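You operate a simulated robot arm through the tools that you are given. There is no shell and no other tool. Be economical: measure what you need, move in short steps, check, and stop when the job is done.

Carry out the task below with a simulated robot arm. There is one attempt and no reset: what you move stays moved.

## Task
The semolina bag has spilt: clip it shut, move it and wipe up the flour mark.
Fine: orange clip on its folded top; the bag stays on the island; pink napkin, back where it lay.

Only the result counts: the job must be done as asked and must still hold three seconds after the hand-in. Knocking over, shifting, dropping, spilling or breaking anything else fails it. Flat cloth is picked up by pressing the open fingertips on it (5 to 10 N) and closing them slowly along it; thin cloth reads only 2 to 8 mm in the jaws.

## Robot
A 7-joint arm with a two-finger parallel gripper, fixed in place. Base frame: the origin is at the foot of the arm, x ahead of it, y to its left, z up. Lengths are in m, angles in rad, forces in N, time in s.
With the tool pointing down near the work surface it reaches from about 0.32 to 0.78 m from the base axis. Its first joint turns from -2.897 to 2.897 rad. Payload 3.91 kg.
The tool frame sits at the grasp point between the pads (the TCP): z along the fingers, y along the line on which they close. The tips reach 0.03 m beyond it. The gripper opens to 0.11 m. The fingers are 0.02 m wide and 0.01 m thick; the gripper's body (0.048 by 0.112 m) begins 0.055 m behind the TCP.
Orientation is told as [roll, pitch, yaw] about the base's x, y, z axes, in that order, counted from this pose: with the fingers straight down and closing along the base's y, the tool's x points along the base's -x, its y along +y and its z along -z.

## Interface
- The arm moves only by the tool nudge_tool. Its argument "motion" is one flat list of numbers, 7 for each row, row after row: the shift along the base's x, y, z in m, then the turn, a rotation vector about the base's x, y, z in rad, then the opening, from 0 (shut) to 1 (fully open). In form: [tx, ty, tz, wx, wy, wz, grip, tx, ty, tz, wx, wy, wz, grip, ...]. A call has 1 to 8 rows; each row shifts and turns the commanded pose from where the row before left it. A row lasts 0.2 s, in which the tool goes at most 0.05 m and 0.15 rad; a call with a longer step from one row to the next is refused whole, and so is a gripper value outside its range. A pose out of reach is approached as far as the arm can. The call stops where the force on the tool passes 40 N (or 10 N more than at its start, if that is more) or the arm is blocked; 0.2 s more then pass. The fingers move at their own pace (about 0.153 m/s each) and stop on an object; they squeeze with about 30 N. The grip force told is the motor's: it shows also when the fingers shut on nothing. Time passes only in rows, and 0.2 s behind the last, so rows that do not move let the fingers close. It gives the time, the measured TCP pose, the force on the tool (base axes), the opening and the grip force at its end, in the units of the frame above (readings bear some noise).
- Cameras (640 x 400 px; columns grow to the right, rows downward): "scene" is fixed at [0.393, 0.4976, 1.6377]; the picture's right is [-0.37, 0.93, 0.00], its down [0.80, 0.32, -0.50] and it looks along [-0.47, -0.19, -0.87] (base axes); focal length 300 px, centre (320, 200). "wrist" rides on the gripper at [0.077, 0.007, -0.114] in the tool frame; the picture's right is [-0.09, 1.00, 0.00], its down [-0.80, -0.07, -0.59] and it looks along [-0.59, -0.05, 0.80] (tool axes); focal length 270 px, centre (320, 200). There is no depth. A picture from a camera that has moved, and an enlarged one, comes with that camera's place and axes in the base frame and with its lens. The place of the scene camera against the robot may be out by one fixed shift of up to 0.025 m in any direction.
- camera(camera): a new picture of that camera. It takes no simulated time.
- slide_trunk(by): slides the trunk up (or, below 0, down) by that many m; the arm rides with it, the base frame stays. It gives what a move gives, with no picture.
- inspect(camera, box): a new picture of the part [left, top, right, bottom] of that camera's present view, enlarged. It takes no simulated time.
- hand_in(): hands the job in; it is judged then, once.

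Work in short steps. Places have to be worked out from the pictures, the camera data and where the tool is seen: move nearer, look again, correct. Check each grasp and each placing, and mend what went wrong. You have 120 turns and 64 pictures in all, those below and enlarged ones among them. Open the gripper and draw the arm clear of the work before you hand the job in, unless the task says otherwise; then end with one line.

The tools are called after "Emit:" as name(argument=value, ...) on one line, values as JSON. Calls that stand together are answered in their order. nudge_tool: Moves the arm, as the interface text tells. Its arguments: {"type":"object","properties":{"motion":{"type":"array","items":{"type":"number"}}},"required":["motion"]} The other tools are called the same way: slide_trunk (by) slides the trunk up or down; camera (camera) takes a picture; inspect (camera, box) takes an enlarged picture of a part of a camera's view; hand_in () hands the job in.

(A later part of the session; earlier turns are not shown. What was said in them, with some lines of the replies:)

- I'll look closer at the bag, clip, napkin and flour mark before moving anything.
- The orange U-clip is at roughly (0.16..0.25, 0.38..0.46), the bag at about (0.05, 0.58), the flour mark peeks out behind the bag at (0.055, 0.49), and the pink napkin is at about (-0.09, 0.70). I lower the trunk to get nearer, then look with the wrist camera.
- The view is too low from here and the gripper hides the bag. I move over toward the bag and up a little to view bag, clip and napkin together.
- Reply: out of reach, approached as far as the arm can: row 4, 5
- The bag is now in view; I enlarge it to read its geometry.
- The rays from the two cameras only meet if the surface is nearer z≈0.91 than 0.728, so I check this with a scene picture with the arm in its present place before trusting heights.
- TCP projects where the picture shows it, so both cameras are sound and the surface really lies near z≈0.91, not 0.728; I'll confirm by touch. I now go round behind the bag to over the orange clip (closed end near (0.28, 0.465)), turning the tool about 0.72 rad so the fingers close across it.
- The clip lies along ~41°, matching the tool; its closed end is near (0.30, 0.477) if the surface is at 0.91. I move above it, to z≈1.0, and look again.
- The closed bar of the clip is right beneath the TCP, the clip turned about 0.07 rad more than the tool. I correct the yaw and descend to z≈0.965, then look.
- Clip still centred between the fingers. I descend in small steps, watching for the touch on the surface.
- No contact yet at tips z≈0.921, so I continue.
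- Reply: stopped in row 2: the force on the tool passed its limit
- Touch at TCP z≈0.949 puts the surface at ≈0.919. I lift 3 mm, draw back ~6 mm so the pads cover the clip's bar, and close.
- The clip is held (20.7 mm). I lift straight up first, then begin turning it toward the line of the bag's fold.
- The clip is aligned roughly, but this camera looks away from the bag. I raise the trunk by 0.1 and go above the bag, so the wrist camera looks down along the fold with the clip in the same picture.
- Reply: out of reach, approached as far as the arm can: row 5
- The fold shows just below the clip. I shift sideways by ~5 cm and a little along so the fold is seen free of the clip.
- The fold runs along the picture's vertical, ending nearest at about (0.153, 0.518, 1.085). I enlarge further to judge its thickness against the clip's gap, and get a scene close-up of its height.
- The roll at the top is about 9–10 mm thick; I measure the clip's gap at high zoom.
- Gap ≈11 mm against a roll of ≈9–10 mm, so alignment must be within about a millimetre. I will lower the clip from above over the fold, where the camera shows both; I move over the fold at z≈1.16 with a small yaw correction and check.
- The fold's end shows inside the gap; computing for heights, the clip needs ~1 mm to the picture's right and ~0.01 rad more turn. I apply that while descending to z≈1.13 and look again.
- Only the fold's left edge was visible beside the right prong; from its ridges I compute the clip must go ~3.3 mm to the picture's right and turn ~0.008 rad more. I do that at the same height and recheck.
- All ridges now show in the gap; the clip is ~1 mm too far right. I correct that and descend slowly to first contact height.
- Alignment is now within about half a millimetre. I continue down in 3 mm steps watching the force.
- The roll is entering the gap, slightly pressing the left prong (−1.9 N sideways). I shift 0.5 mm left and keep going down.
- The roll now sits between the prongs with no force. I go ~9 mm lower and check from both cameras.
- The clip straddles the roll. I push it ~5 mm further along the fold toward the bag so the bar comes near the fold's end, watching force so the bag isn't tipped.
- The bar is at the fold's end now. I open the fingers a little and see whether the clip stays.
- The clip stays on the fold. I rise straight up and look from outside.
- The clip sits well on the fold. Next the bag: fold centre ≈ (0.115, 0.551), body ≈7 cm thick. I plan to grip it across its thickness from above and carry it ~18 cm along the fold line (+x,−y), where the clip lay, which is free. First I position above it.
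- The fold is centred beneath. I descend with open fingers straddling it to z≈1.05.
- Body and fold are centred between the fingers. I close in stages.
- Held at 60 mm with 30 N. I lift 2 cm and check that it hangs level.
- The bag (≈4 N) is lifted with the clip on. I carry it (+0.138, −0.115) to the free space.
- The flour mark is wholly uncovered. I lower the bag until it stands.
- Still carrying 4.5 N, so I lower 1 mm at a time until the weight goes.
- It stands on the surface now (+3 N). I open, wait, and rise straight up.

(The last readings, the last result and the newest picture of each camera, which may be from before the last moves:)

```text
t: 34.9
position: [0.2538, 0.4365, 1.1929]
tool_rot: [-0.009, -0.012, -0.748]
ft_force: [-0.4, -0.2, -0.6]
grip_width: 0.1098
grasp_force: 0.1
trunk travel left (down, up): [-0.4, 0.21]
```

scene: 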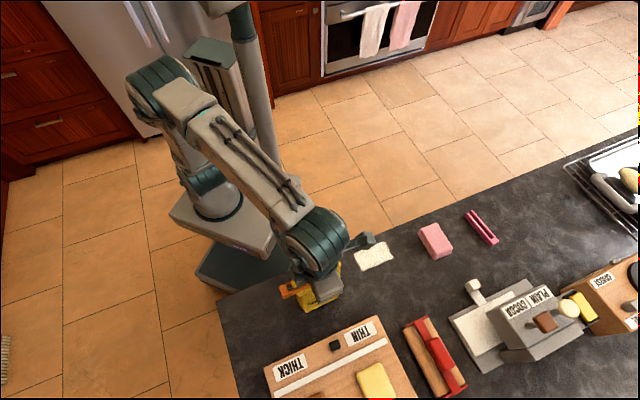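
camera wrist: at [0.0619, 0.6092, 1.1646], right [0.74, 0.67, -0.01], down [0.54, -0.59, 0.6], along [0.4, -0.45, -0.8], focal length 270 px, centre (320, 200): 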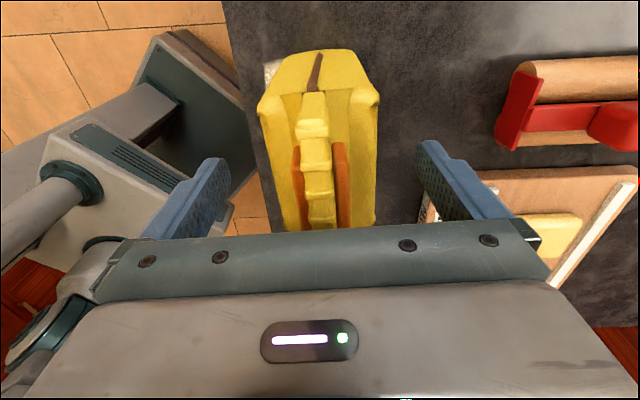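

The bag is released. Now the napkin, a folded stack about 8×5.5 cm centred near (0.024, 0.667) with its long side along +x+y; I go above it, turning to yaw ≈0.78.

Emit:
nudge_tool(motion=[-0.028, 0.025, 0, 0, 0, 0.14, 1, -0.028, 0.025, 0, 0, 0, 0.14, 1, -0.028, 0.025, 0, 0, 0, 0.14, 1, -0.028, 0.025, 0, 0, 0, 0.14, 1, -0.028, 0.025, 0, 0, 0, 0.14, 1, -0.028, 0.025, 0, 0, 0, 0.14, 1, -0.028, 0.025, 0, 0, 0, 0.14, 1, -0.02, 0.02, 0, 0, 0, 0.14, 1])

Emit:
nudge_tool(motion=[0, 0.015, 0, 0, 0, 0.14, 1, 0, 0.01, -0.02, 0, 0, 0.14, 1, 0, 0, -0.04, 0, 0, 0.13, 1, 0, 0, -0.04, 0, 0, 0, 1, 0, 0, 0, 0, 0, 0, 1])

Emit:
camera(camera="wrist")

```text
t: 36.7
position: [0.0523, 0.5937, 1.1785]
tool_rot: [-0.003, -0.012, 0.281]
ft_force: [-0.3, -0.2, -0.2]
grip_width: 0.1098
grasp_force: 0.1
out of reach, approached as far as the arm can: row 6, 7, 8
trunk travel left (down, up): [-0.4, 0.21]
```

```text
t: 37.9
position: [0.0525, 0.6064, 1.0741]
tool_rot: [-0.003, -0.013, 0.62]
ft_force: [-0.3, 0.2, 0.0]
grip_width: 0.1103
grasp_force: 0.0
out of reach, approached as far as the arm can: row 1
trunk travel left (down, up): [-0.4, 0.21]
```

```text
24 pictures are left
camera wrist: at [-0.0144, 0.5655, 1.1861], right [-0.51, 0.86, 0.0], down [0.69, 0.4, 0.6], along [0.52, 0.3, -0.8], focal length 270 px, centre (320, 200)
```

wrist: 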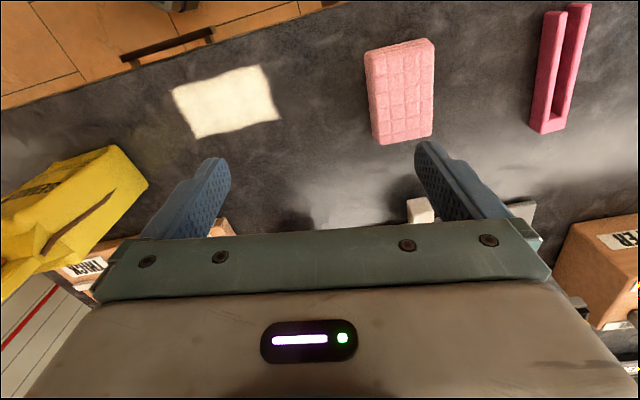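

Now everything is clear: napkin centre ≈ (0.009, 0.662), long axis ≈40°; flour mark centre ≈ (0.105, 0.529), 9 cm along the (+x,−y) line by 5 cm. I move above the napkin at z≈1.0 with yaw 0.70.

Emit:
nudge_tool(motion=[-0.0145, 0.0187, 0, 0, 0, 0.04, 1, -0.0145, 0.0187, -0.03, 0, 0, 0.04, 1, -0.0145, 0.0186, -0.03, 0, 0, 0, 1, 0, 0, 0, 0, 0, 0, 1])

Emit:
camera(camera="wrist")

```text
t: 38.9
position: [0.011, 0.6635, 1.0128]
tool_rot: [-0.001, -0.012, 0.698]
ft_force: [-0.5, -0.2, -0.1]
grip_width: 0.1101
grasp_force: 0.0
trunk travel left (down, up): [-0.4, 0.21]
```

```text
23 pictures are left
camera wrist: at [-0.0541, 0.6182, 1.1259], right [-0.57, 0.82, 0.0], down [0.65, 0.46, 0.6], along [0.5, 0.35, -0.8], focal length 270 px, centre (320, 200)
```

wrist: 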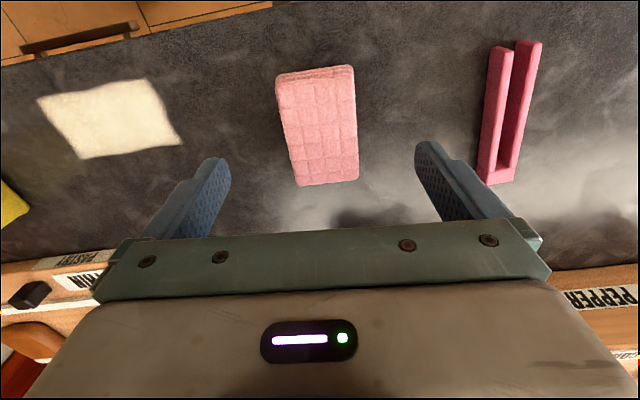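

The napkin lies between the fingers, well centred; I turn 0.025 rad and descend to z≈0.958 (tips ~9 mm above the surface).

Emit:
nudge_tool(motion=[0, 0, -0.02, 0, 0, 0.025, 1, 0, 0, -0.02, 0, 0, 0, 1, 0, 0, -0.01, 0, 0, 0, 1, 0, 0, -0.005, 0, 0, 0, 1, 0, 0, 0, 0, 0, 0, 1])

Emit:
camera(camera="wrist")

```text
t: 40.1
position: [0.0095, 0.6633, 0.9593]
tool_rot: [-0.004, -0.011, 0.723]
ft_force: [0.1, -0.4, -0.1]
grip_width: 0.1097
grasp_force: 0.1
trunk travel left (down, up): [-0.4, 0.21]
```

```text
22 pictures are left
camera wrist: at [-0.0534, 0.6149, 1.0716], right [-0.59, 0.8, 0.0], down [0.64, 0.47, 0.6], along [0.49, 0.36, -0.8], focal length 270 px, centre (320, 200)
```

wrist: 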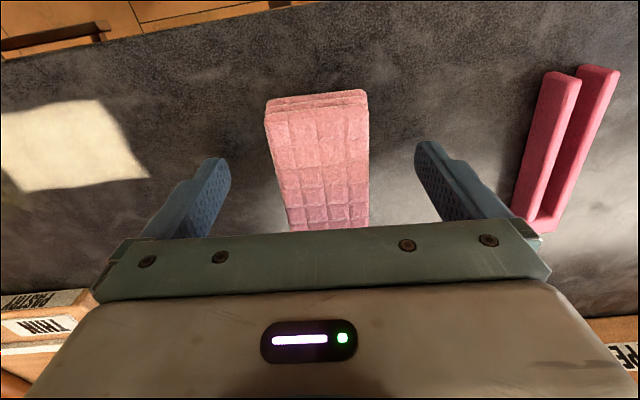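

Centred within a millimetre. I close gently in stages and read the width.

Emit:
nudge_tool(motion=[0, 0, -0.002, 0, 0, 0, 0.8, 0, 0, 0, 0, 0, 0, 0.65, 0, 0, 0, 0, 0, 0, 0.55, 0, 0, 0, 0, 0, 0, 0.5, 0, 0, 0, 0, 0, 0, 0.45, 0, 0, 0, 0, 0, 0, 0.4])

Emit:
camera(camera="wrist")

```text
t: 41.5
position: [0.0092, 0.6625, 0.9567]
tool_rot: [-0.002, -0.011, 0.726]
ft_force: [0.0, 1.1, -0.4]
grip_width: 0.0546
grasp_force: 30.1
trunk travel left (down, up): [-0.4, 0.21]
```

```text
21 pictures are left
camera wrist: at [-0.0536, 0.6151, 1.0695], right [-0.59, 0.8, 0.0], down [0.64, 0.47, 0.6], along [0.49, 0.36, -0.8], focal length 270 px, centre (320, 200)
```

wrist: 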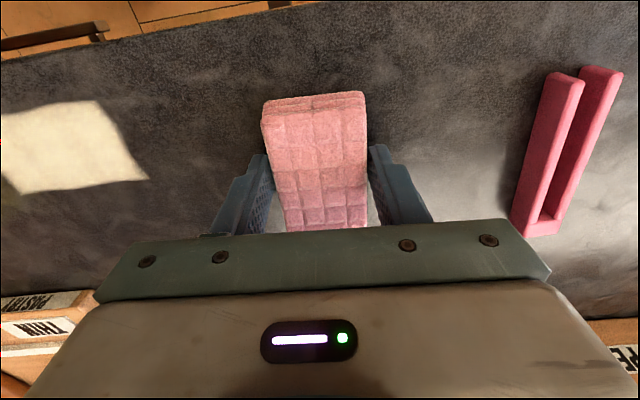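

The napkin is held at 55 mm; home pose TCP (0.0092, 0.6625, 0.9567), yaw 0.726. I lift 3 cm and carry it to the near end of the flour mark at (0.080, 0.5545).

Emit:
nudge_tool(motion=[0, 0, 0.015, 0, 0, 0, 0.4, 0, 0, 0.015, 0, 0, 0, 0.4, 0.024, -0.036, 0, 0, 0, 0, 0.4, 0.024, -0.036, 0, 0, 0, 0, 0.4, 0.0228, -0.036, 0, 0, 0, 0, 0.4, 0, 0, -0.015, 0, 0, 0, 0.4, 0, 0, -0.01, 0, 0, 0, 0.4])

Emit:
camera(camera="wrist")

```text
t: 43.1
position: [0.0807, 0.5551, 0.9602]
tool_rot: [-0.003, -0.01, 0.724]
ft_force: [-0.1, 0.5, -0.8]
grip_width: 0.0538
grasp_force: 29.8
trunk travel left (down, up): [-0.4, 0.21]
```

```text
20 pictures are left
camera wrist: at [0.0175, 0.5074, 1.0724], right [-0.59, 0.8, 0.0], down [0.64, 0.47, 0.6], along [0.49, 0.36, -0.8], focal length 270 px, centre (320, 200)
```

wrist: 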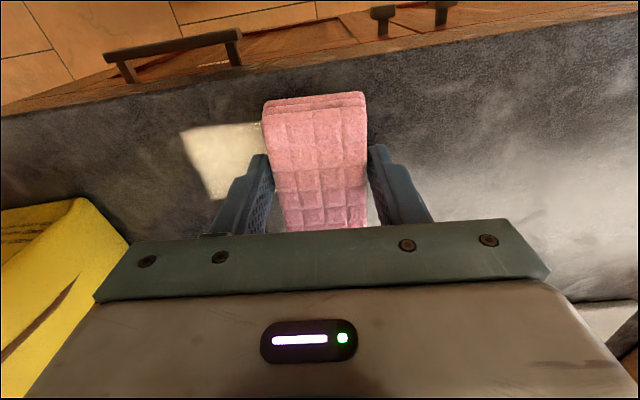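

The napkin covers the mark's end. I press it down gently and read the force.

Emit:
nudge_tool(motion=[0, 0, -0.003, 0, 0, 0, 0.4, 0, 0, -0.001, 0, 0, 0, 0.4, 0, 0, -0.001, 0, 0, 0, 0.4])

```text
t: 43.9
position: [0.0818, 0.5559, 0.9559]
tool_rot: [-0.002, -0.013, 0.723]
ft_force: [0.3, 0.1, 1.2]
grip_width: 0.0538
grasp_force: 29.8
trunk travel left (down, up): [-0.4, 0.21]
```

Light touch starts; I press 1–2 mm more.

Emit:
nudge_tool(motion=[0, 0, -0.001, 0, 0, 0, 0.4, 0, 0, -0.001, 0, 0, 0, 0.4])

```text
t: 44.5
position: [0.0809, 0.5552, 0.957]
tool_rot: [0.0, -0.014, 0.723]
ft_force: [2.2, 1.6, 10.8]
grip_width: 0.054
grasp_force: 30.1
trunk travel left (down, up): [-0.4, 0.21]
```

About 10 N down force: good. I sweep along the mark and back.

Emit:
nudge_tool(motion=[0.0083, -0.0082, 0, 0, 0, 0, 0.4, 0.0083, -0.0082, 0, 0, 0, 0, 0.4, 0.0083, -0.0082, 0, 0, 0, 0, 0.4, 0.0083, -0.0082, 0, 0, 0, 0, 0.4, 0.0083, -0.0082, 0, 0, 0, 0, 0.4, 0.0083, -0.0082, 0, 0, 0, 0, 0.4])

Emit:
camera(camera="wrist")

```text
t: 45.9
position: [0.1295, 0.5061, 0.9565]
tool_rot: [-0.002, -0.013, 0.725]
ft_force: [-6.9, 6.4, 26.6]
grip_width: 0.0537
grasp_force: 30.1
trunk travel left (down, up): [-0.4, 0.21]
```

```text
19 pictures are left
camera wrist: at [0.0662, 0.4577, 1.0688], right [-0.59, 0.8, 0.0], down [0.64, 0.47, 0.61], along [0.49, 0.36, -0.8], focal length 270 px, centre (320, 200)
```

wrist: 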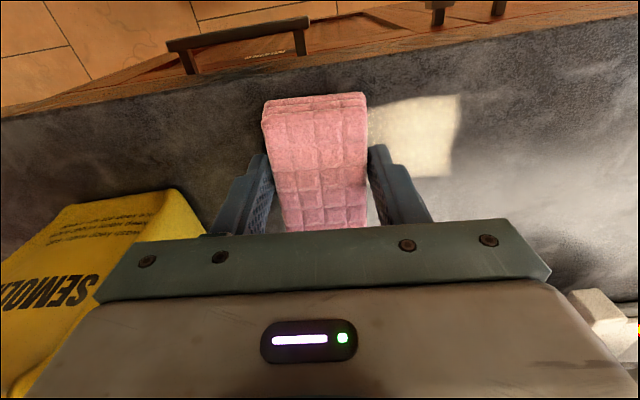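

The swept part still shows faintly; force rose to 27 N. I ease up 1 mm and sweep back, going a little beyond the end.

Emit:
nudge_tool(motion=[-0.009, 0.0089, 0.001, 0, 0, 0, 0.4, -0.0095, 0.0094, 0, 0, 0, 0, 0.4, -0.0095, 0.0094, 0, 0, 0, 0, 0.4, -0.0095, 0.0094, 0, 0, 0, 0, 0.4, -0.0095, 0.0094, 0, 0, 0, 0, 0.4, -0.0095, 0.0094, 0, 0, 0, 0, 0.4])

Emit:
nudge_tool(motion=[0.0095, -0.0094, 0, 0, 0, 0, 0.4, 0.0095, -0.0094, 0, 0, 0, 0, 0.4, 0.0095, -0.0094, 0, 0, 0, 0, 0.4, 0.0095, -0.0094, 0, 0, 0, 0, 0.4, 0.0095, -0.0094, 0, 0, 0, 0, 0.4, 0.0095, -0.0094, 0, 0, 0, 0, 0.4])

Emit:
camera(camera="wrist")

```text
t: 47.3
position: [0.0733, 0.5607, 0.9566]
tool_rot: [-0.001, -0.013, 0.725]
ft_force: [3.0, -3.5, 11.4]
grip_width: 0.054
grasp_force: 29.2
trunk travel left (down, up): [-0.4, 0.21]
```

```text
t: 48.7
position: [0.1304, 0.5043, 0.9565]
tool_rot: [-0.003, -0.013, 0.725]
ft_force: [-3.9, 3.8, 14.2]
grip_width: 0.0539
grasp_force: 30.1
trunk travel left (down, up): [-0.4, 0.21]
```

```text
18 pictures are left
camera wrist: at [0.0679, 0.4562, 1.0688], right [-0.59, 0.8, 0.0], down [0.64, 0.47, 0.6], along [0.49, 0.36, -0.8], focal length 270 px, centre (320, 200)
```

wrist: 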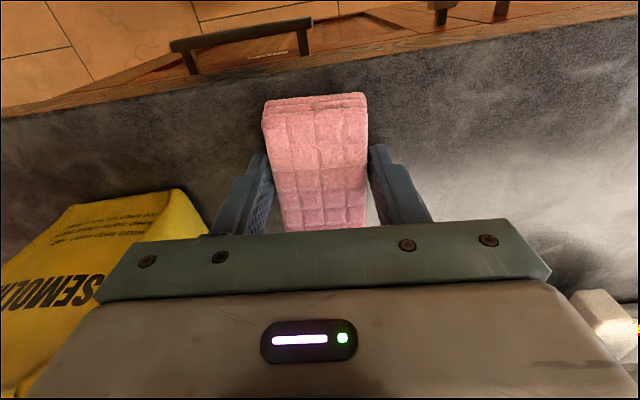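

The right part is clean now. One more sweep back, then lift and look.

Emit:
nudge_tool(motion=[-0.0095, 0.0094, 0, 0, 0, 0, 0.4, -0.0095, 0.0094, 0, 0, 0, 0, 0.4, -0.0095, 0.0094, 0, 0, 0, 0, 0.4, -0.0095, 0.0094, 0, 0, 0, 0, 0.4, -0.0095, 0.0094, 0, 0, 0, 0, 0.4, -0.0095, 0.0094, 0, 0, 0, 0, 0.4, 0, 0, 0.015, 0, 0, 0, 0.4, 0, 0, 0.015, 0, 0, 0, 0.4])

Emit:
camera(camera="wrist")

```text
t: 50.5
position: [0.0737, 0.5617, 0.9856]
tool_rot: [-0.003, -0.01, 0.722]
ft_force: [-0.1, -0.5, 0.7]
grip_width: 0.0539
grasp_force: 29.8
trunk travel left (down, up): [-0.4, 0.21]
```

```text
17 pictures are left
camera wrist: at [0.0098, 0.5144, 1.0978], right [-0.59, 0.81, 0.0], down [0.64, 0.47, 0.6], along [0.49, 0.36, -0.8], focal length 270 px, centre (320, 200)
```

wrist: 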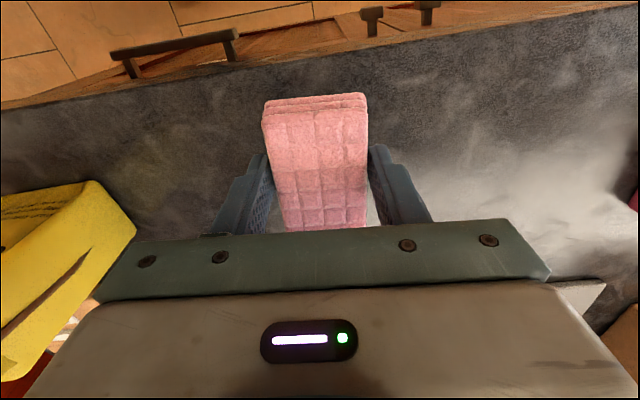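

The mark is gone in this view. I carry the napkin back to its home pose (−0.0641, +0.1013) and set it down.

Emit:
nudge_tool(motion=[-0.0214, 0.0338, 0, 0, 0, 0, 0.4, -0.0214, 0.0338, 0, 0, 0, 0, 0.4, -0.0213, 0.0337, 0, 0, 0, 0, 0.4, 0, 0, 0, 0, 0, 0, 0.4, 0, 0, -0.015, 0, 0, 0, 0.4, 0, 0, -0.01, 0, 0, 0, 0.4])

Emit:
inspect(camera="scene", box=[260, 200, 500, 350])

```text
t: 51.9
position: [0.0104, 0.6628, 0.9628]
tool_rot: [-0.003, -0.011, 0.723]
ft_force: [0.5, 0.1, -0.8]
grip_width: 0.0539
grasp_force: 30.5
trunk travel left (down, up): [-0.4, 0.21]
```

```text
2.67 times, centred on (380, 275) of scene
camera zoom: at [0.393, 0.4976, 1.6377], right [-0.37, 0.93, 0.0], down [0.8, 0.32, -0.5], along [-0.47, -0.19, -0.87], focal length 799 px, centre (160, 0)
```

zoom: 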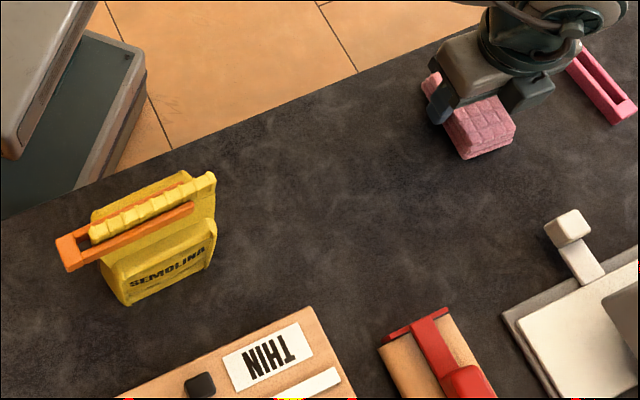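

The island is clean and the bag stands with its clip. I lower the napkin the last few millimetres.

Emit:
nudge_tool(motion=[-0.0008, 0, -0.003, 0, 0, 0, 0.4, 0, 0, -0.001, 0, 0, 0, 0.4, 0, 0, -0.001, 0, 0, 0, 0.4])

```text
t: 52.7
position: [0.0093, 0.6633, 0.9564]
tool_rot: [-0.002, -0.01, 0.724]
ft_force: [-0.1, 0.0, 2.2]
grip_width: 0.0536
grasp_force: 29.9
trunk travel left (down, up): [-0.4, 0.21]
```

It touches the surface (2 N) at its home pose. I open, wait, and rise.

Emit:
nudge_tool(motion=[0, 0, 0, 0, 0, 0, 0.65, 0, 0, 0, 0, 0, 0, 0.8, 0, 0, 0, 0, 0, 0, 0.9, 0, 0, 0, 0, 0, 0, 0.9, 0, 0, 0.02, 0, 0, 0, 0.9, 0, 0, 0.04, 0, 0, 0, 0.9, 0, 0, 0.04, 0, 0, 0, 1])

Emit:
camera(camera="wrist")

```text
t: 54.3
position: [0.0101, 0.6629, 1.0551]
tool_rot: [-0.004, -0.009, 0.724]
ft_force: [0.1, 0.3, 1.4]
grip_width: 0.11
grasp_force: 0.1
trunk travel left (down, up): [-0.4, 0.21]
```

```text
15 pictures are left
camera wrist: at [-0.0543, 0.6149, 1.1674], right [-0.59, 0.8, 0.0], down [0.64, 0.47, 0.6], along [0.49, 0.36, -0.8], focal length 270 px, centre (320, 200)
```

wrist: 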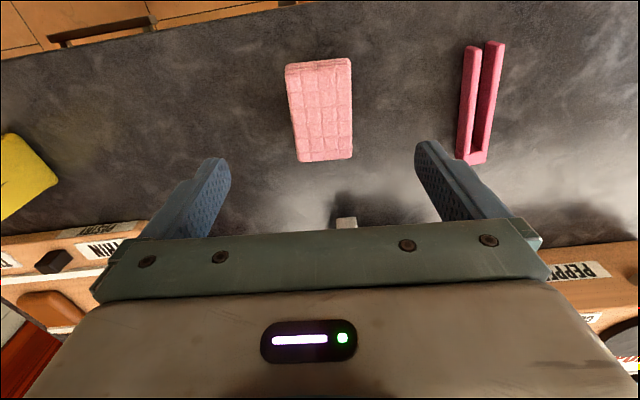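

Napkin is back and the mark is gone. I draw the arm clear toward the robot's side and take a last scene look.

Emit:
nudge_tool(motion=[-0.01, -0.02, 0.04, 0, 0, 0, 1, -0.01, -0.03, 0.03, 0, 0, 0, 1, -0.01, -0.045, 0, 0, 0, 0, 1, -0.01, -0.045, 0, 0, 0, 0, 1, -0.01, -0.045, 0, 0, 0, 0, 1, -0.01, -0.045, 0, 0, 0, 0, 1])

Emit:
camera(camera="scene")

Emit:
inspect(camera="scene", box=[260, 200, 500, 350])

```text
t: 55.7
position: [-0.0499, 0.4318, 1.1241]
tool_rot: [-0.002, -0.013, 0.721]
ft_force: [-0.2, -0.6, 0.7]
grip_width: 0.11
grasp_force: 0.2
trunk travel left (down, up): [-0.4, 0.21]
```

```text
14 pictures are left
```

scene: 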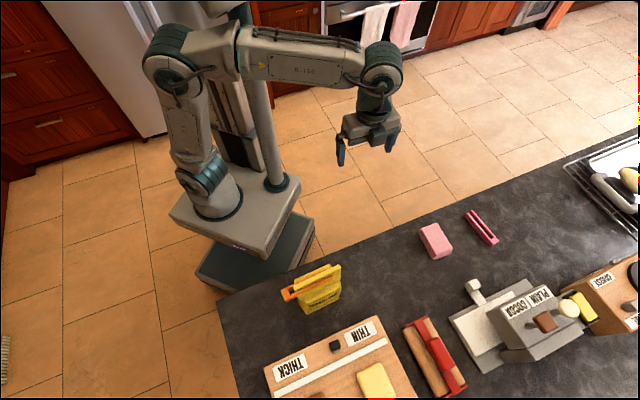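

```text
2.67 times, centred on (380, 275) of scene
camera zoom: at [0.393, 0.4976, 1.6377], right [-0.37, 0.93, 0.0], down [0.8, 0.32, -0.5], along [-0.47, -0.19, -0.87], focal length 799 px, centre (160, 0)
```

zoom: 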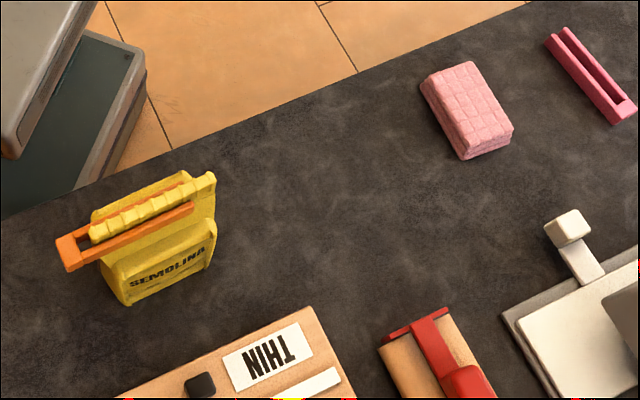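

Bag clipped and standing on the island, mark gone, napkin back at its former place, arm clear: I hand in.

Emit:
hand_in()

```text
The job is handed in.
```

The semolina bag is clipped shut with the orange clip and stands on the island, moved about 18 cm from its old spot. The flour mark no longer shows in the pictures, and the pink napkin lies back where it was.
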